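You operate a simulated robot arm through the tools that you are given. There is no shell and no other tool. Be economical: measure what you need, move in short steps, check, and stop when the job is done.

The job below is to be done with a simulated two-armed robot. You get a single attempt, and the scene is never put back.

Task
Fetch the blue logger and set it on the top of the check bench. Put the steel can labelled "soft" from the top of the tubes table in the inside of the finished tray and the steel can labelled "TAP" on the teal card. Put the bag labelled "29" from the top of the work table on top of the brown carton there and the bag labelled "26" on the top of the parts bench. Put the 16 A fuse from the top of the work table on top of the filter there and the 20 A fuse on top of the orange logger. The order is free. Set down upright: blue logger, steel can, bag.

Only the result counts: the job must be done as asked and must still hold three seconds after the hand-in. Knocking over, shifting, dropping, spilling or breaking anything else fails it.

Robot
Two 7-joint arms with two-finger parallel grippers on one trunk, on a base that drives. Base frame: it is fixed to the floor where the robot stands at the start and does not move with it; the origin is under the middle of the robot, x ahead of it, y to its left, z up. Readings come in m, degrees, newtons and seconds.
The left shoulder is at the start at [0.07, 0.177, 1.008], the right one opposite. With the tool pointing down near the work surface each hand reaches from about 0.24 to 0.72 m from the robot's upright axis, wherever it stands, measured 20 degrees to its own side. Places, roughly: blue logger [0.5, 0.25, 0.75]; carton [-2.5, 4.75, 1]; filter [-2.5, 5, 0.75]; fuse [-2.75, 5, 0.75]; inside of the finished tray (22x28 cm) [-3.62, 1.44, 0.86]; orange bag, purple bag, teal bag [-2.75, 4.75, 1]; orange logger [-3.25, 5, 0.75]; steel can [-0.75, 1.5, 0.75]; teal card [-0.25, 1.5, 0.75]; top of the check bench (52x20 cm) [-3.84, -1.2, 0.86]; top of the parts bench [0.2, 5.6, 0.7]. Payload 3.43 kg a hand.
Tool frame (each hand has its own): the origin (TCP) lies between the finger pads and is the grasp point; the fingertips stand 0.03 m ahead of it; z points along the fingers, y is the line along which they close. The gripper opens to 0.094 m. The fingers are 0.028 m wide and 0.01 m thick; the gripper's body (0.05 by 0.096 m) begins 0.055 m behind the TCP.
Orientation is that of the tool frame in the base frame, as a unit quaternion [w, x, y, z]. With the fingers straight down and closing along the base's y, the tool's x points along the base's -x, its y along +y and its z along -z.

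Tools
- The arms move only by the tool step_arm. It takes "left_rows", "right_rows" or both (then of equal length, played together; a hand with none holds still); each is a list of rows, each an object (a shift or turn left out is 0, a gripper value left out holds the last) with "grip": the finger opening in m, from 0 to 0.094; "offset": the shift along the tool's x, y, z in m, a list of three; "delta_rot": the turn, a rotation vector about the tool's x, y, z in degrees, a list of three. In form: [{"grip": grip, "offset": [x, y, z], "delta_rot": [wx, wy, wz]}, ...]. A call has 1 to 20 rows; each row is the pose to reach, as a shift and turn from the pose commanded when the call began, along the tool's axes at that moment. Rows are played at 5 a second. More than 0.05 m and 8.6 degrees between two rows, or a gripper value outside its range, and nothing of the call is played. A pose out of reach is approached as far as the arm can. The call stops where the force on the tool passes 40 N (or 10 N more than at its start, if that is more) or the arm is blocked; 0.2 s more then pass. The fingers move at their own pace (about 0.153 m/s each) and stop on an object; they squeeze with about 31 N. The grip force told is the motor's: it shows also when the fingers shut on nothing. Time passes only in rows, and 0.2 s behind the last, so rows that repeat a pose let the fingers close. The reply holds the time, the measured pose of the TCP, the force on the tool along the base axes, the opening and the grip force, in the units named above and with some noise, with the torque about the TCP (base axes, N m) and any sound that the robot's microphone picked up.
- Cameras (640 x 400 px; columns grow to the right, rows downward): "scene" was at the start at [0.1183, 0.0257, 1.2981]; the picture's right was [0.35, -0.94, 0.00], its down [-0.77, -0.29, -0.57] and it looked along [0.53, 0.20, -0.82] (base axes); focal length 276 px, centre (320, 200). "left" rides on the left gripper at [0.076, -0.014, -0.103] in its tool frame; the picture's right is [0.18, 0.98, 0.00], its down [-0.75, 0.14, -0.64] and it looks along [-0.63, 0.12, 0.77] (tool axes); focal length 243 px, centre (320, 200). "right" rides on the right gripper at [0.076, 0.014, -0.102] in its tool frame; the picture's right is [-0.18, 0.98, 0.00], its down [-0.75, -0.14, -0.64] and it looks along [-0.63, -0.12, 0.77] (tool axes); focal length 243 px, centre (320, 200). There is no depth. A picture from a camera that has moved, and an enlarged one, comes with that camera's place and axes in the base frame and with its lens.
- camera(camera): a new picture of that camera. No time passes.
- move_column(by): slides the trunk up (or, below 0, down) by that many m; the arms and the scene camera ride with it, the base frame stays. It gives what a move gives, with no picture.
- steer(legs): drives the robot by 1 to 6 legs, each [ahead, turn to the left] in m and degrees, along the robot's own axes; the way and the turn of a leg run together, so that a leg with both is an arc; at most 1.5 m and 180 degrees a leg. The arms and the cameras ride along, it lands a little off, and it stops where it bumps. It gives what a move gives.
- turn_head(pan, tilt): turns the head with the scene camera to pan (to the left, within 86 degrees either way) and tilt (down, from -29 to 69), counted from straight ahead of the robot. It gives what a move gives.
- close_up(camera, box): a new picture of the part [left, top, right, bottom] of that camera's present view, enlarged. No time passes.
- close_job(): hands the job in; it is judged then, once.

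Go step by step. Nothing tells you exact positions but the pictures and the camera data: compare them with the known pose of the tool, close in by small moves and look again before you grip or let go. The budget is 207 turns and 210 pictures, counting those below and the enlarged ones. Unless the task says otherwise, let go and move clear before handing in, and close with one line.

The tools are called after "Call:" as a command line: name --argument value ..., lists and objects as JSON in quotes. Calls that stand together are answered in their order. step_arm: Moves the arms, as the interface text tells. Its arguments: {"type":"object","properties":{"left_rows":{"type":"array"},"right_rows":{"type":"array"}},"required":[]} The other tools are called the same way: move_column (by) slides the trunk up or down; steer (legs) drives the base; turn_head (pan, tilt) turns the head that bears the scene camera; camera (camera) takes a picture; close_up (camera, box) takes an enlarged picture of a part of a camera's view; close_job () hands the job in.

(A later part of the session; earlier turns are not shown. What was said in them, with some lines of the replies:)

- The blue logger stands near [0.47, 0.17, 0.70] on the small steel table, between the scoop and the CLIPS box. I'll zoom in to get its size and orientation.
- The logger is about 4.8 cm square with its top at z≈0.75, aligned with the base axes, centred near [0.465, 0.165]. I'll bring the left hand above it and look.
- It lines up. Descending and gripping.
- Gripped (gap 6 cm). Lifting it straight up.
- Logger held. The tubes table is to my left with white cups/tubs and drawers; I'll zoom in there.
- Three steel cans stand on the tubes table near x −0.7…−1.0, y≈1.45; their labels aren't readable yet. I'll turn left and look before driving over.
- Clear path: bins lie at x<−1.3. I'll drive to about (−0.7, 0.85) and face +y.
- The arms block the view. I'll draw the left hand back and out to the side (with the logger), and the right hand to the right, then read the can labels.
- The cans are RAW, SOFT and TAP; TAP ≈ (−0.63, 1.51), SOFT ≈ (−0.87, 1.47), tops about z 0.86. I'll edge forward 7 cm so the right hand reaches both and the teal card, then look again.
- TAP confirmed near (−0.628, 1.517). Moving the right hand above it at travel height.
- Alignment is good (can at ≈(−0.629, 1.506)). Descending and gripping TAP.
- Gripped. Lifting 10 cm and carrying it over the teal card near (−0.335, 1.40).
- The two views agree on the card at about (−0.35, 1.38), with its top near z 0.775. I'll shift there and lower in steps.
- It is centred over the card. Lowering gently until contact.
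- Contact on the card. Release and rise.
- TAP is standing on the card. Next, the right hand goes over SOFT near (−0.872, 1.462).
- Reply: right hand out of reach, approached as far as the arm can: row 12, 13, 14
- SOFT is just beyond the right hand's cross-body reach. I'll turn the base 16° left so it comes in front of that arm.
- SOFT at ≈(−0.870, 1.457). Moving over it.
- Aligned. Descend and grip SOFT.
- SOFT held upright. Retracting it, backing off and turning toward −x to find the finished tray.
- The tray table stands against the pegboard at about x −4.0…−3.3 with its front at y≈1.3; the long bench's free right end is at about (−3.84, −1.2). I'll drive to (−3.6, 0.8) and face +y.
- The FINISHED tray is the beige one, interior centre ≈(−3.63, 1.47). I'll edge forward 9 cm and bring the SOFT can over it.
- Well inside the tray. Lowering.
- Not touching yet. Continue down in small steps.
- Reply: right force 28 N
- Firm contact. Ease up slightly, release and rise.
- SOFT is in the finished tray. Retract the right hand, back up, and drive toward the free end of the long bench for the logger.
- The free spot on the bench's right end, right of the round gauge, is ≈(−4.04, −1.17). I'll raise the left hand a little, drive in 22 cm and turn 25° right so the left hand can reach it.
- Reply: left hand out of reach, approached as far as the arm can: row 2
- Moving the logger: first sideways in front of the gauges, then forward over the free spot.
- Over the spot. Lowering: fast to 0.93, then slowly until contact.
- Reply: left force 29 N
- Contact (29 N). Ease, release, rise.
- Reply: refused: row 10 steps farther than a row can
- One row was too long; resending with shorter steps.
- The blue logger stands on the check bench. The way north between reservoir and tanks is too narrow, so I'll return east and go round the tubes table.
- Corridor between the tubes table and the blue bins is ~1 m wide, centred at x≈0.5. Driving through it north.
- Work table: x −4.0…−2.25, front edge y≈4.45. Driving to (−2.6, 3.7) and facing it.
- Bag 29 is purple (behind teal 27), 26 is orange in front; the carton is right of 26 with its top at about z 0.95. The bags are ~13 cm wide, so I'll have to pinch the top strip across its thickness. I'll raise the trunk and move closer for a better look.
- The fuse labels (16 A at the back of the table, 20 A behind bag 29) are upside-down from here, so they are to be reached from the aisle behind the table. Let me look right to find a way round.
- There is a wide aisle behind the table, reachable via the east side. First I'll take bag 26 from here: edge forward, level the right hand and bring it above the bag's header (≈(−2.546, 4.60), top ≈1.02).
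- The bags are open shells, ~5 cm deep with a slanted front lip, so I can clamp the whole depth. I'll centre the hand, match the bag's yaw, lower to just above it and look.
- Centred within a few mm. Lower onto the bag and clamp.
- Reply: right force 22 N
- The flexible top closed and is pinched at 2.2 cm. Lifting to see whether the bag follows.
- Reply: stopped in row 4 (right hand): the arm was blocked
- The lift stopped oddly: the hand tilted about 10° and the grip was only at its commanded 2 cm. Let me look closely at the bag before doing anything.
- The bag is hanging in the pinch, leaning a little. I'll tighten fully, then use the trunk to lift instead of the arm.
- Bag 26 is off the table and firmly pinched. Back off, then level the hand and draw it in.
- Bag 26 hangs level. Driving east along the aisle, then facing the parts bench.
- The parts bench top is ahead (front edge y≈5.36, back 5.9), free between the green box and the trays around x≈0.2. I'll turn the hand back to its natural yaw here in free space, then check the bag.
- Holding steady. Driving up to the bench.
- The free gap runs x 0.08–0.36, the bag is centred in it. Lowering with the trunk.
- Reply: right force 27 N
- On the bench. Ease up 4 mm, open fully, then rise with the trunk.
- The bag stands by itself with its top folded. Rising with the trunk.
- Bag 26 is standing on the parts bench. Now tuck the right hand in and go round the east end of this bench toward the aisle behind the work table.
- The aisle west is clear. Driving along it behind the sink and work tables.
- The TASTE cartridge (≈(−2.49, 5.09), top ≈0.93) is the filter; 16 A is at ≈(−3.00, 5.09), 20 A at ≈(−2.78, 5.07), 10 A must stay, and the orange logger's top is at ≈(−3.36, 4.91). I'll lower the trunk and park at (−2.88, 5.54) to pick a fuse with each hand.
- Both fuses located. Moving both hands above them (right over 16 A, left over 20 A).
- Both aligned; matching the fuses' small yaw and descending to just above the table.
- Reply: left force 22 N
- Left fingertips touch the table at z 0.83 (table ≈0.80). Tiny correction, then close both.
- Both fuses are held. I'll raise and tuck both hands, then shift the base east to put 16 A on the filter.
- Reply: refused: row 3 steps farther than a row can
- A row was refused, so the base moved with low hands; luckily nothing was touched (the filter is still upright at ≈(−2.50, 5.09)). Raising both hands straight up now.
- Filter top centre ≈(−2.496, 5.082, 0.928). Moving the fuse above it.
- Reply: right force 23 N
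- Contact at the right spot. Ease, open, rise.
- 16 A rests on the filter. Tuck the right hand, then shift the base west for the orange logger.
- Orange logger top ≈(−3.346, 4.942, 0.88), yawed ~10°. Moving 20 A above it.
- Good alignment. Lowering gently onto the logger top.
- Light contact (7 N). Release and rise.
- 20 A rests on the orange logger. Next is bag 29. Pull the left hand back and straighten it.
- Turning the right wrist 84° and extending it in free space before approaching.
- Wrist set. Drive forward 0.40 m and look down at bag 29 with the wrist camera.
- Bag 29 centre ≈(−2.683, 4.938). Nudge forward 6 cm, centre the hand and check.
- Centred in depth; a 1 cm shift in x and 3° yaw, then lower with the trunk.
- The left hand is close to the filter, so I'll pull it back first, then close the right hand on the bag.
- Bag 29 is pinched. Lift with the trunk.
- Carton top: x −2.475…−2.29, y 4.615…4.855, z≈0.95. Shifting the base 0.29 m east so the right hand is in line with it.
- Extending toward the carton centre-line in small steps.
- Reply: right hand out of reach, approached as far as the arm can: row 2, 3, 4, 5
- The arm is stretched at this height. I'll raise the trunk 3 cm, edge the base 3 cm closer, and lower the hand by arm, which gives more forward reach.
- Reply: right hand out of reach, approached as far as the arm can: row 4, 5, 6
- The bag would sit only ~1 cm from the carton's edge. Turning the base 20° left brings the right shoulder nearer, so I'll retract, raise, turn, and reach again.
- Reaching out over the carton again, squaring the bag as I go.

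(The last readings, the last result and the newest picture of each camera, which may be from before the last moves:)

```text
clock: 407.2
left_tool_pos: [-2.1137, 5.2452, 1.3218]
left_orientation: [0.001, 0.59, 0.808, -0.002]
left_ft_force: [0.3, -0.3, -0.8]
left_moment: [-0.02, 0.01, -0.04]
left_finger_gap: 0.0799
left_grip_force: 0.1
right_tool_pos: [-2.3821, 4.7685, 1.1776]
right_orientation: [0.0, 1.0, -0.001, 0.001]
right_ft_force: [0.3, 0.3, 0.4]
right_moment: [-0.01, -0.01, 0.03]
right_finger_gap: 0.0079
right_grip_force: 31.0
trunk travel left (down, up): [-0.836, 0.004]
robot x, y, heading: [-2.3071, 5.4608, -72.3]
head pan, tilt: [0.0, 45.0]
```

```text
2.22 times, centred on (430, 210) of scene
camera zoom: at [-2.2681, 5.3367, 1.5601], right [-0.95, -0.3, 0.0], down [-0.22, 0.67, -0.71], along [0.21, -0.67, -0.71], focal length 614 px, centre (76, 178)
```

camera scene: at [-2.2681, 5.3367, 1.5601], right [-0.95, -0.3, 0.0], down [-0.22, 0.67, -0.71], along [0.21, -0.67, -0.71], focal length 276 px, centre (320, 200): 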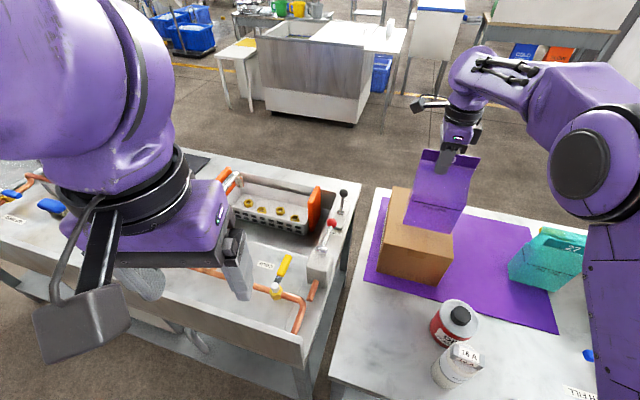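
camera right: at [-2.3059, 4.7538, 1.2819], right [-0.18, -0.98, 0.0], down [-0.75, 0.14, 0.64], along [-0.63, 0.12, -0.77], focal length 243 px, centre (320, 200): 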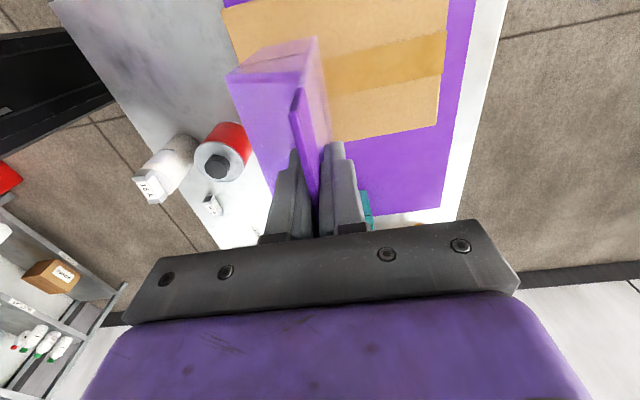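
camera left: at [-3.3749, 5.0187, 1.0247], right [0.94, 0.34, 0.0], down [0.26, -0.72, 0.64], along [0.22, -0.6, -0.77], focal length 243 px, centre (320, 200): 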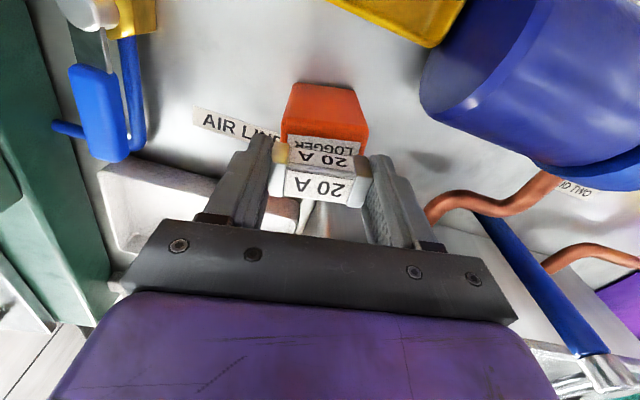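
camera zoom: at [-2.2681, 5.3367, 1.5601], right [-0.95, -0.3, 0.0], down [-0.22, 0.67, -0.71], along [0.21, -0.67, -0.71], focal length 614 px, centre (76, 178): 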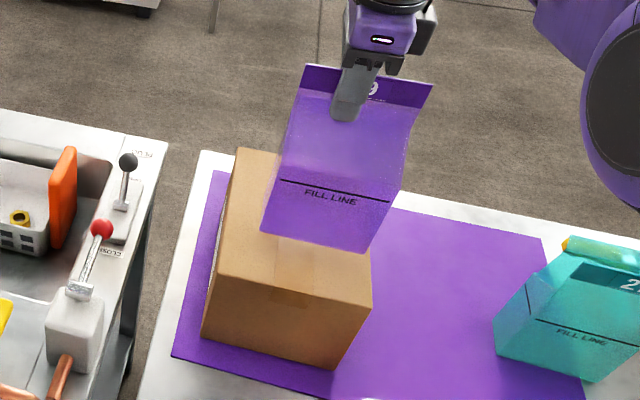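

The bag's base would land at y 4.765–4.824, x −2.464…−2.337; I'll shift 2 cm toward +x and −y for better margins, then lower slowly.

Call:
step_arm --right_rows '[{"offset": [0.01, 0.01, 0]}, {"offset": [0.019, 0.018, 0.005]}, {"offset": [0.019, 0.018, 0.012]}, {"offset": [0.019, 0.018, 0.012]}]'

Call:
close_up --camera "right" --box '[200, 0, 360, 200]'

Call:
close_up --camera "scene" --box '[360, 120, 500, 300]'

```text
clock: 408.2
left_tool_pos: [-2.113, 5.2445, 1.3228]
left_orientation: [0.0, 0.589, 0.808, -0.002]
left_ft_force: [-0.5, -0.5, 0.1]
left_moment: [0.02, -0.02, -0.02]
left_finger_gap: 0.0798
left_grip_force: 0.0
right_tool_pos: [-2.3638, 4.7482, 1.1655]
right_orientation: [0.0, 1.0, 0.0, 0.001]
right_ft_force: [-0.2, 0.4, -0.6]
right_moment: [-0.04, 0.02, -0.05]
right_finger_gap: 0.0077
right_grip_force: 31.1
trunk travel left (down, up): [-0.836, 0.004]
robot x, y, heading: [-2.3093, 5.4599, -72.0]
head pan, tilt: [0.0, 45.0]
```

```text
2.00 times, centred on (280, 100) of right
camera zoom: at [-2.2877, 4.7346, 1.2688], right [-0.18, -0.98, 0.0], down [-0.75, 0.14, 0.64], along [-0.63, 0.12, -0.77], focal length 485 px, centre (400, 400)
```

zoom: 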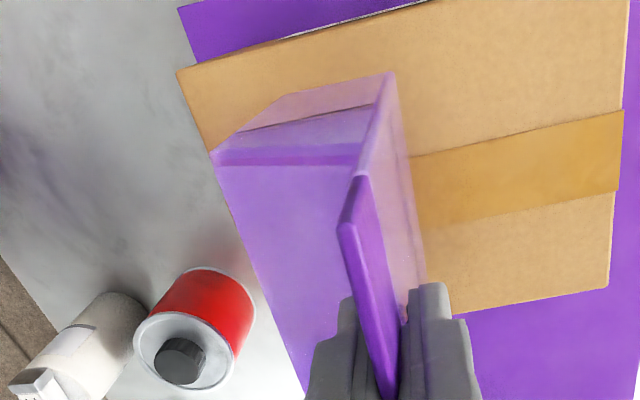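

```text
2.22 times, centred on (430, 210) of scene
camera zoom: at [-2.2683, 5.3353, 1.5599], right [-0.95, -0.3, 0.0], down [-0.22, 0.67, -0.71], along [0.22, -0.67, -0.71], focal length 614 px, centre (76, 178)
```

zoom: 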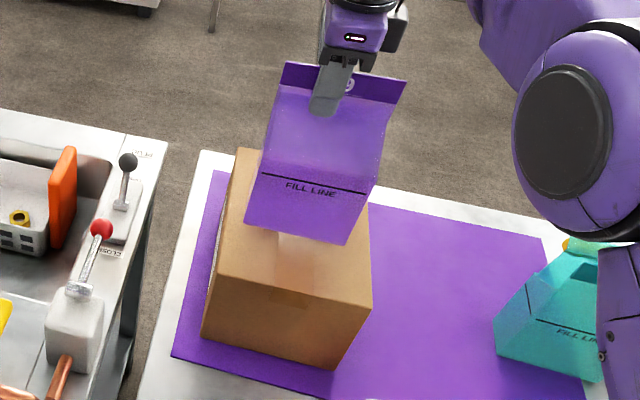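

Call:
step_arm --right_rows '[{"offset": [0, 0, 0.006]}, {"offset": [0, 0, 0.01]}, {"offset": [0, 0, 0.014]}, {"offset": [0, 0, 0.017]}, {"offset": [0, 0, 0.017]}]'

Call:
close_up --camera "scene" --box '[360, 120, 500, 300]'

```text
clock: 409.4
left_tool_pos: [-2.114, 5.2447, 1.322]
left_orientation: [0.001, 0.59, 0.807, -0.002]
left_ft_force: [-0.3, 0.8, -0.9]
left_moment: [0.03, -0.03, 0.0]
left_finger_gap: 0.0798
left_grip_force: 0.0
right_tool_pos: [-2.3654, 4.7482, 1.1485]
right_orientation: [-0.001, 1.0, 0.0, 0.002]
right_ft_force: [-0.2, 0.9, -0.5]
right_moment: [-0.01, 0.04, -0.01]
right_finger_gap: 0.0077
right_grip_force: 30.7
trunk travel left (down, up): [-0.836, 0.004]
robot x, y, heading: [-2.313, 5.4607, -72.2]
head pan, tilt: [0.0, 45.0]
```

```text
2.22 times, centred on (430, 210) of scene
camera zoom: at [-2.2682, 5.3356, 1.56], right [-0.95, -0.3, 0.0], down [-0.22, 0.67, -0.71], along [0.22, -0.67, -0.71], focal length 614 px, centre (76, 178)
```

zoom: 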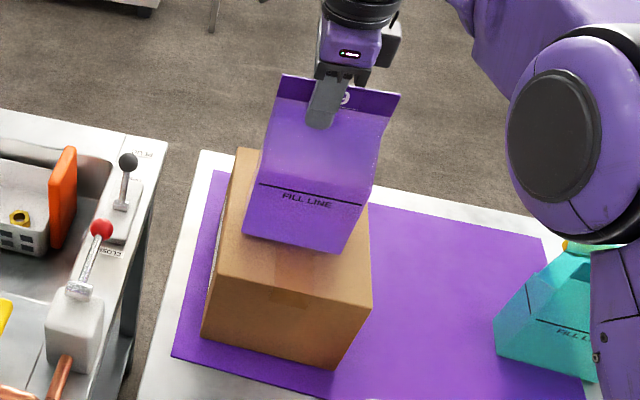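

No contact yet; continue slowly.

Call:
step_arm --right_rows '[{"offset": [0, 0, 0.004]}, {"offset": [0, 0, 0.008]}, {"offset": [0, 0, 0.011]}, {"offset": [0, 0, 0.011]}]'

```text
clock: 410.4
left_tool_pos: [-2.1129, 5.2439, 1.3221]
left_orientation: [0.001, 0.59, 0.807, -0.001]
left_ft_force: [0.5, -0.4, -0.4]
left_moment: [-0.04, 0.03, 0.01]
left_finger_gap: 0.0801
left_grip_force: 0.0
right_tool_pos: [-2.3635, 4.7481, 1.1371]
right_orientation: [0.0, 1.0, 0.0, 0.002]
right_ft_force: [-0.3, 0.4, 0.0]
right_moment: [0.01, 0.01, 0.0]
right_finger_gap: 0.0079
right_grip_force: 30.6
trunk travel left (down, up): [-0.836, 0.004]
robot x, y, heading: [-2.3112, 5.4619, -72.2]
head pan, tilt: [0.0, 45.0]
```

Call:
step_arm --right_rows '[{"offset": [0, 0, 0.003]}, {"offset": [0, 0, 0.006]}, {"offset": [0, 0, 0.009]}, {"offset": [0, 0, 0.009]}]'

Call:
close_up --camera "scene" --box '[360, 120, 500, 300]'

```text
clock: 411.5
left_tool_pos: [-2.1136, 5.2449, 1.3219]
left_orientation: [0.001, 0.589, 0.808, -0.002]
left_ft_force: [0.3, 0.7, 0.2]
left_moment: [-0.01, 0.01, 0.02]
left_finger_gap: 0.0798
left_grip_force: 0.0
right_tool_pos: [-2.3646, 4.7469, 1.1344]
right_orientation: [0.006, 1.0, 0.0, 0.002]
right_ft_force: [0.3, 1.7, 16.2]
right_moment: [1.16, 0.14, -0.02]
right_finger_gap: 0.0075
right_grip_force: 31.1
trunk travel left (down, up): [-0.836, 0.004]
robot x, y, heading: [-2.3072, 5.4616, -72.2]
head pan, tilt: [0.0, 45.0]
stopped in row 4 (right hand): the force on the tool passed its limit at 41 N (the readings are from after the stop); the commanded pose is now the measured one
```

```text
2.22 times, centred on (430, 210) of scene
camera zoom: at [-2.2681, 5.3378, 1.5598], right [-0.95, -0.3, 0.0], down [-0.22, 0.67, -0.71], along [0.21, -0.67, -0.71], focal length 614 px, centre (76, 178)
```

zoom: 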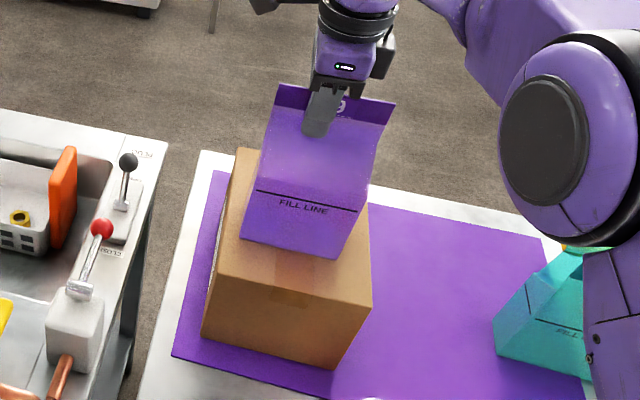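

Bag base is on the carton. Ease, then open fully.

Call:
step_arm --right_rows '[{"offset": [0, 0, -0.003]}, {"grip": 0.03, "offset": [0, 0, -0.003]}, {"grip": 0.06, "offset": [0, 0, -0.003]}, {"grip": 0.094, "offset": [0, 0, -0.003]}, {"offset": [0, 0, -0.003]}, {"offset": [0, 0, -0.02]}, {"offset": [0, 0, -0.035]}, {"offset": [0, 0, -0.045]}]'

Call:
camera --camera "right"

Call:
close_up --camera "scene" --box '[360, 120, 500, 300]'

```text
clock: 413.3
left_tool_pos: [-2.1149, 5.2441, 1.3213]
left_orientation: [0.0, 0.59, 0.808, -0.001]
left_ft_force: [-0.7, 0.9, 0.7]
left_moment: [0.0, 0.0, 0.01]
left_finger_gap: 0.0801
left_grip_force: 0.0
right_tool_pos: [-2.3631, 4.7474, 1.1768]
right_orientation: [0.004, 1.0, 0.0, 0.002]
right_ft_force: [-0.3, -0.9, 0.1]
right_moment: [0.02, 0.04, -0.01]
right_finger_gap: 0.0939
right_grip_force: 0.0
trunk travel left (down, up): [-0.836, 0.004]
robot x, y, heading: [-2.3095, 5.4591, -72.1]
head pan, tilt: [0.0, 45.0]
```

```text
52 pictures are left
camera right: at [-2.2882, 4.7337, 1.2806], right [-0.18, -0.98, 0.01], down [-0.76, 0.15, 0.64], along [-0.63, 0.11, -0.77], focal length 243 px, centre (320, 200)
```

right: 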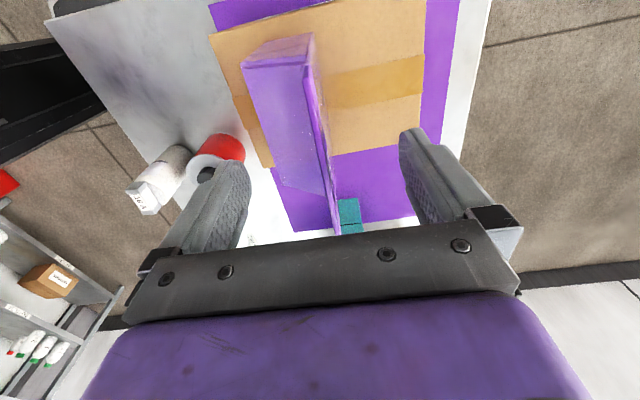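

```text
2.22 times, centred on (430, 210) of scene
camera zoom: at [-2.2682, 5.3354, 1.56], right [-0.95, -0.3, 0.0], down [-0.22, 0.67, -0.71], along [0.22, -0.67, -0.71], focal length 614 px, centre (76, 178)
```

zoom: 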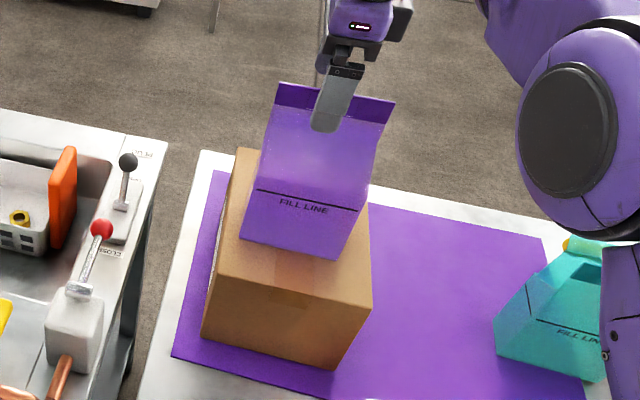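

The bag stands free. Rising further in small steps with a slight pull-back allowance.

Call:
step_arm --right_rows '[{"offset": [0, -0.005, -0.012]}, {"offset": [0, -0.01, -0.024]}, {"offset": [0, -0.015, -0.034]}, {"offset": [0, -0.015, -0.044]}]'

Call:
close_up --camera "scene" --box '[360, 100, 500, 280]'

```text
clock: 414.3
left_tool_pos: [-2.1131, 5.2443, 1.3213]
left_orientation: [0.001, 0.59, 0.808, -0.001]
left_ft_force: [-0.7, 0.4, 0.0]
left_moment: [-0.02, -0.02, 0.01]
left_finger_gap: 0.0799
left_grip_force: 0.1
right_tool_pos: [-2.3631, 4.7628, 1.2204]
right_orientation: [0.004, 1.0, 0.0, 0.001]
right_ft_force: [-0.1, 0.1, 0.2]
right_moment: [-0.03, 0.01, 0.01]
right_finger_gap: 0.0941
right_grip_force: 0.0
trunk travel left (down, up): [-0.836, 0.004]
robot x, y, heading: [-2.3108, 5.4607, -72.2]
head pan, tilt: [0.0, 45.0]
```

```text
2.22 times, centred on (430, 190) of scene
camera zoom: at [-2.2681, 5.3358, 1.56], right [-0.95, -0.3, 0.0], down [-0.22, 0.67, -0.71], along [0.22, -0.67, -0.71], focal length 614 px, centre (76, 222)
```

zoom: 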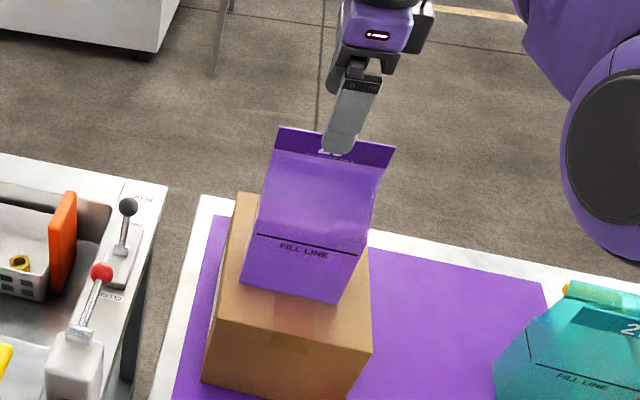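

Fingertips are above the header. A bit higher, then retract toward the robot.

Call:
step_arm --right_rows '[{"offset": [0, 0, -0.02]}, {"offset": [0, -0.02, -0.03]}, {"offset": [0, -0.05, -0.035]}, {"offset": [0, -0.09, -0.035]}, {"offset": [0, -0.13, -0.035]}, {"offset": [0, -0.17, -0.035]}, {"offset": [0, -0.21, -0.035]}, {"offset": [0, -0.25, -0.035]}]'

Call:
camera --camera "scene"

```text
clock: 416.1
left_tool_pos: [-2.1147, 5.2425, 1.3215]
left_orientation: [0.0, 0.59, 0.807, -0.001]
left_ft_force: [0.0, -0.7, -0.2]
left_moment: [0.03, -0.02, -0.04]
left_finger_gap: 0.08
left_grip_force: 0.0
right_tool_pos: [-2.3635, 4.9501, 1.2482]
right_orientation: [0.0, 1.0, -0.003, 0.013]
right_ft_force: [0.4, 0.2, -0.5]
right_moment: [0.03, 0.01, -0.01]
right_finger_gap: 0.094
right_grip_force: 0.1
right hand out of reach, approached as far as the arm can: row 7, 8
trunk travel left (down, up): [-0.836, 0.004]
robot x, y, heading: [-2.3091, 5.4616, -72.5]
head pan, tilt: [0.0, 45.0]
```

```text
49 pictures are left
camera scene: at [-2.2695, 5.3335, 1.5598], right [-0.95, -0.3, 0.0], down [-0.21, 0.67, -0.71], along [0.22, -0.67, -0.71], focal length 276 px, centre (320, 200)
```

scene: 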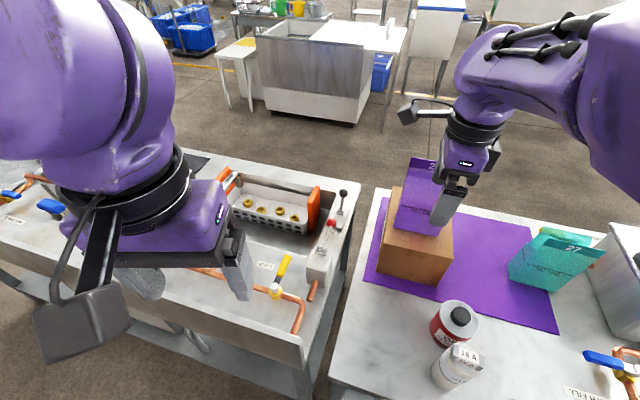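

Bag 29 stands on the carton. Back away and check the final state of the work table.

Call:
steer --legs '[[-0.45, 0], [0, -25]]'

Call:
turn_head --pan -5 --tilt 38

Call:
camera --camera "scene"

Call:
close_up --camera "scene" --box '[200, 60, 520, 260]'

```text
clock: 420.1
left_tool_pos: [-2.363, 5.6072, 1.3219]
left_orientation: [0.0, 0.756, 0.654, -0.001]
left_ft_force: [-0.5, -0.4, -0.1]
left_moment: [0.02, -0.02, 0.03]
left_finger_gap: 0.08
left_grip_force: 0.1
right_tool_pos: [-2.7138, 5.4528, 1.2465]
right_orientation: [0.004, 0.974, -0.227, 0.012]
right_ft_force: [0.1, -0.8, 0.9]
right_moment: [0.03, 0.0, 0.04]
right_finger_gap: 0.0941
right_grip_force: 0.0
trunk travel left (down, up): [-0.836, 0.004]
robot x, y, heading: [-2.4443, 5.8906, -98.3]
head pan, tilt: [0.0, 45.0]
```

```text
clock: 420.8
left_tool_pos: [-2.3635, 5.6073, 1.3214]
left_orientation: [0.0, 0.757, 0.654, -0.002]
left_ft_force: [-0.6, 0.4, 0.8]
left_moment: [-0.02, -0.03, -0.01]
left_finger_gap: 0.0801
left_grip_force: 0.1
right_tool_pos: [-2.7146, 5.4525, 1.2469]
right_orientation: [0.004, 0.974, -0.227, 0.015]
right_ft_force: [-0.4, 0.4, -0.2]
right_moment: [0.01, 0.01, 0.02]
right_finger_gap: 0.0941
right_grip_force: 0.1
trunk travel left (down, up): [-0.836, 0.004]
robot x, y, heading: [-2.4452, 5.89, -98.5]
head pan, tilt: [-5.0, 38.0]
```

```text
48 pictures are left
camera scene: at [-2.4704, 5.7538, 1.5702], right [-0.97, 0.23, 0.0], down [0.14, 0.6, -0.79], along [-0.18, -0.77, -0.62], focal length 276 px, centre (320, 200)
```

scene: 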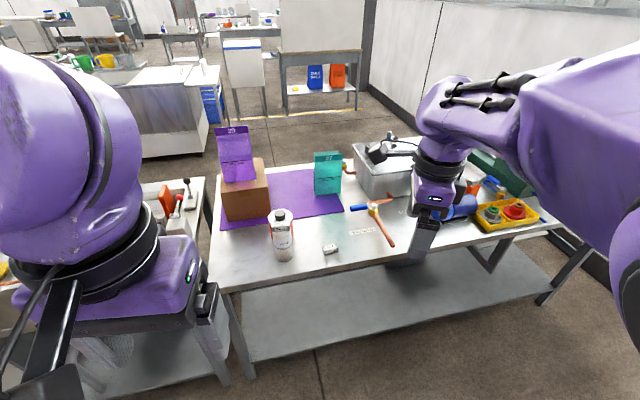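

```text
2.00 times, centred on (360, 160) of scene
camera zoom: at [-2.4704, 5.7538, 1.5702], right [-0.97, 0.23, 0.0], down [0.14, 0.6, -0.79], along [-0.18, -0.77, -0.62], focal length 552 px, centre (240, 280)
```

zoom: 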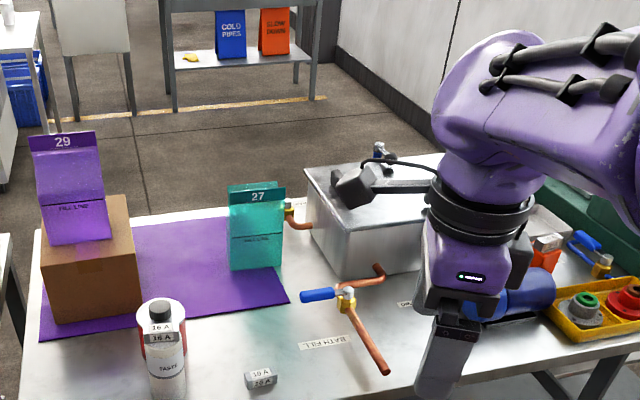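

Bag 29 is upright on the carton, 16 A is on the filter, 20 A is on the orange logger, and the hands are clear. The other items were each checked when I set them down, so I'm handing in.

Call:
close_job

```text
The job is handed in.
```

All seven items were set where you asked, and the job is handed in. The "TASTE" cartridge carries no "filter" label, so I took it to be the filter. I found the check bench by its given position, not by a label.
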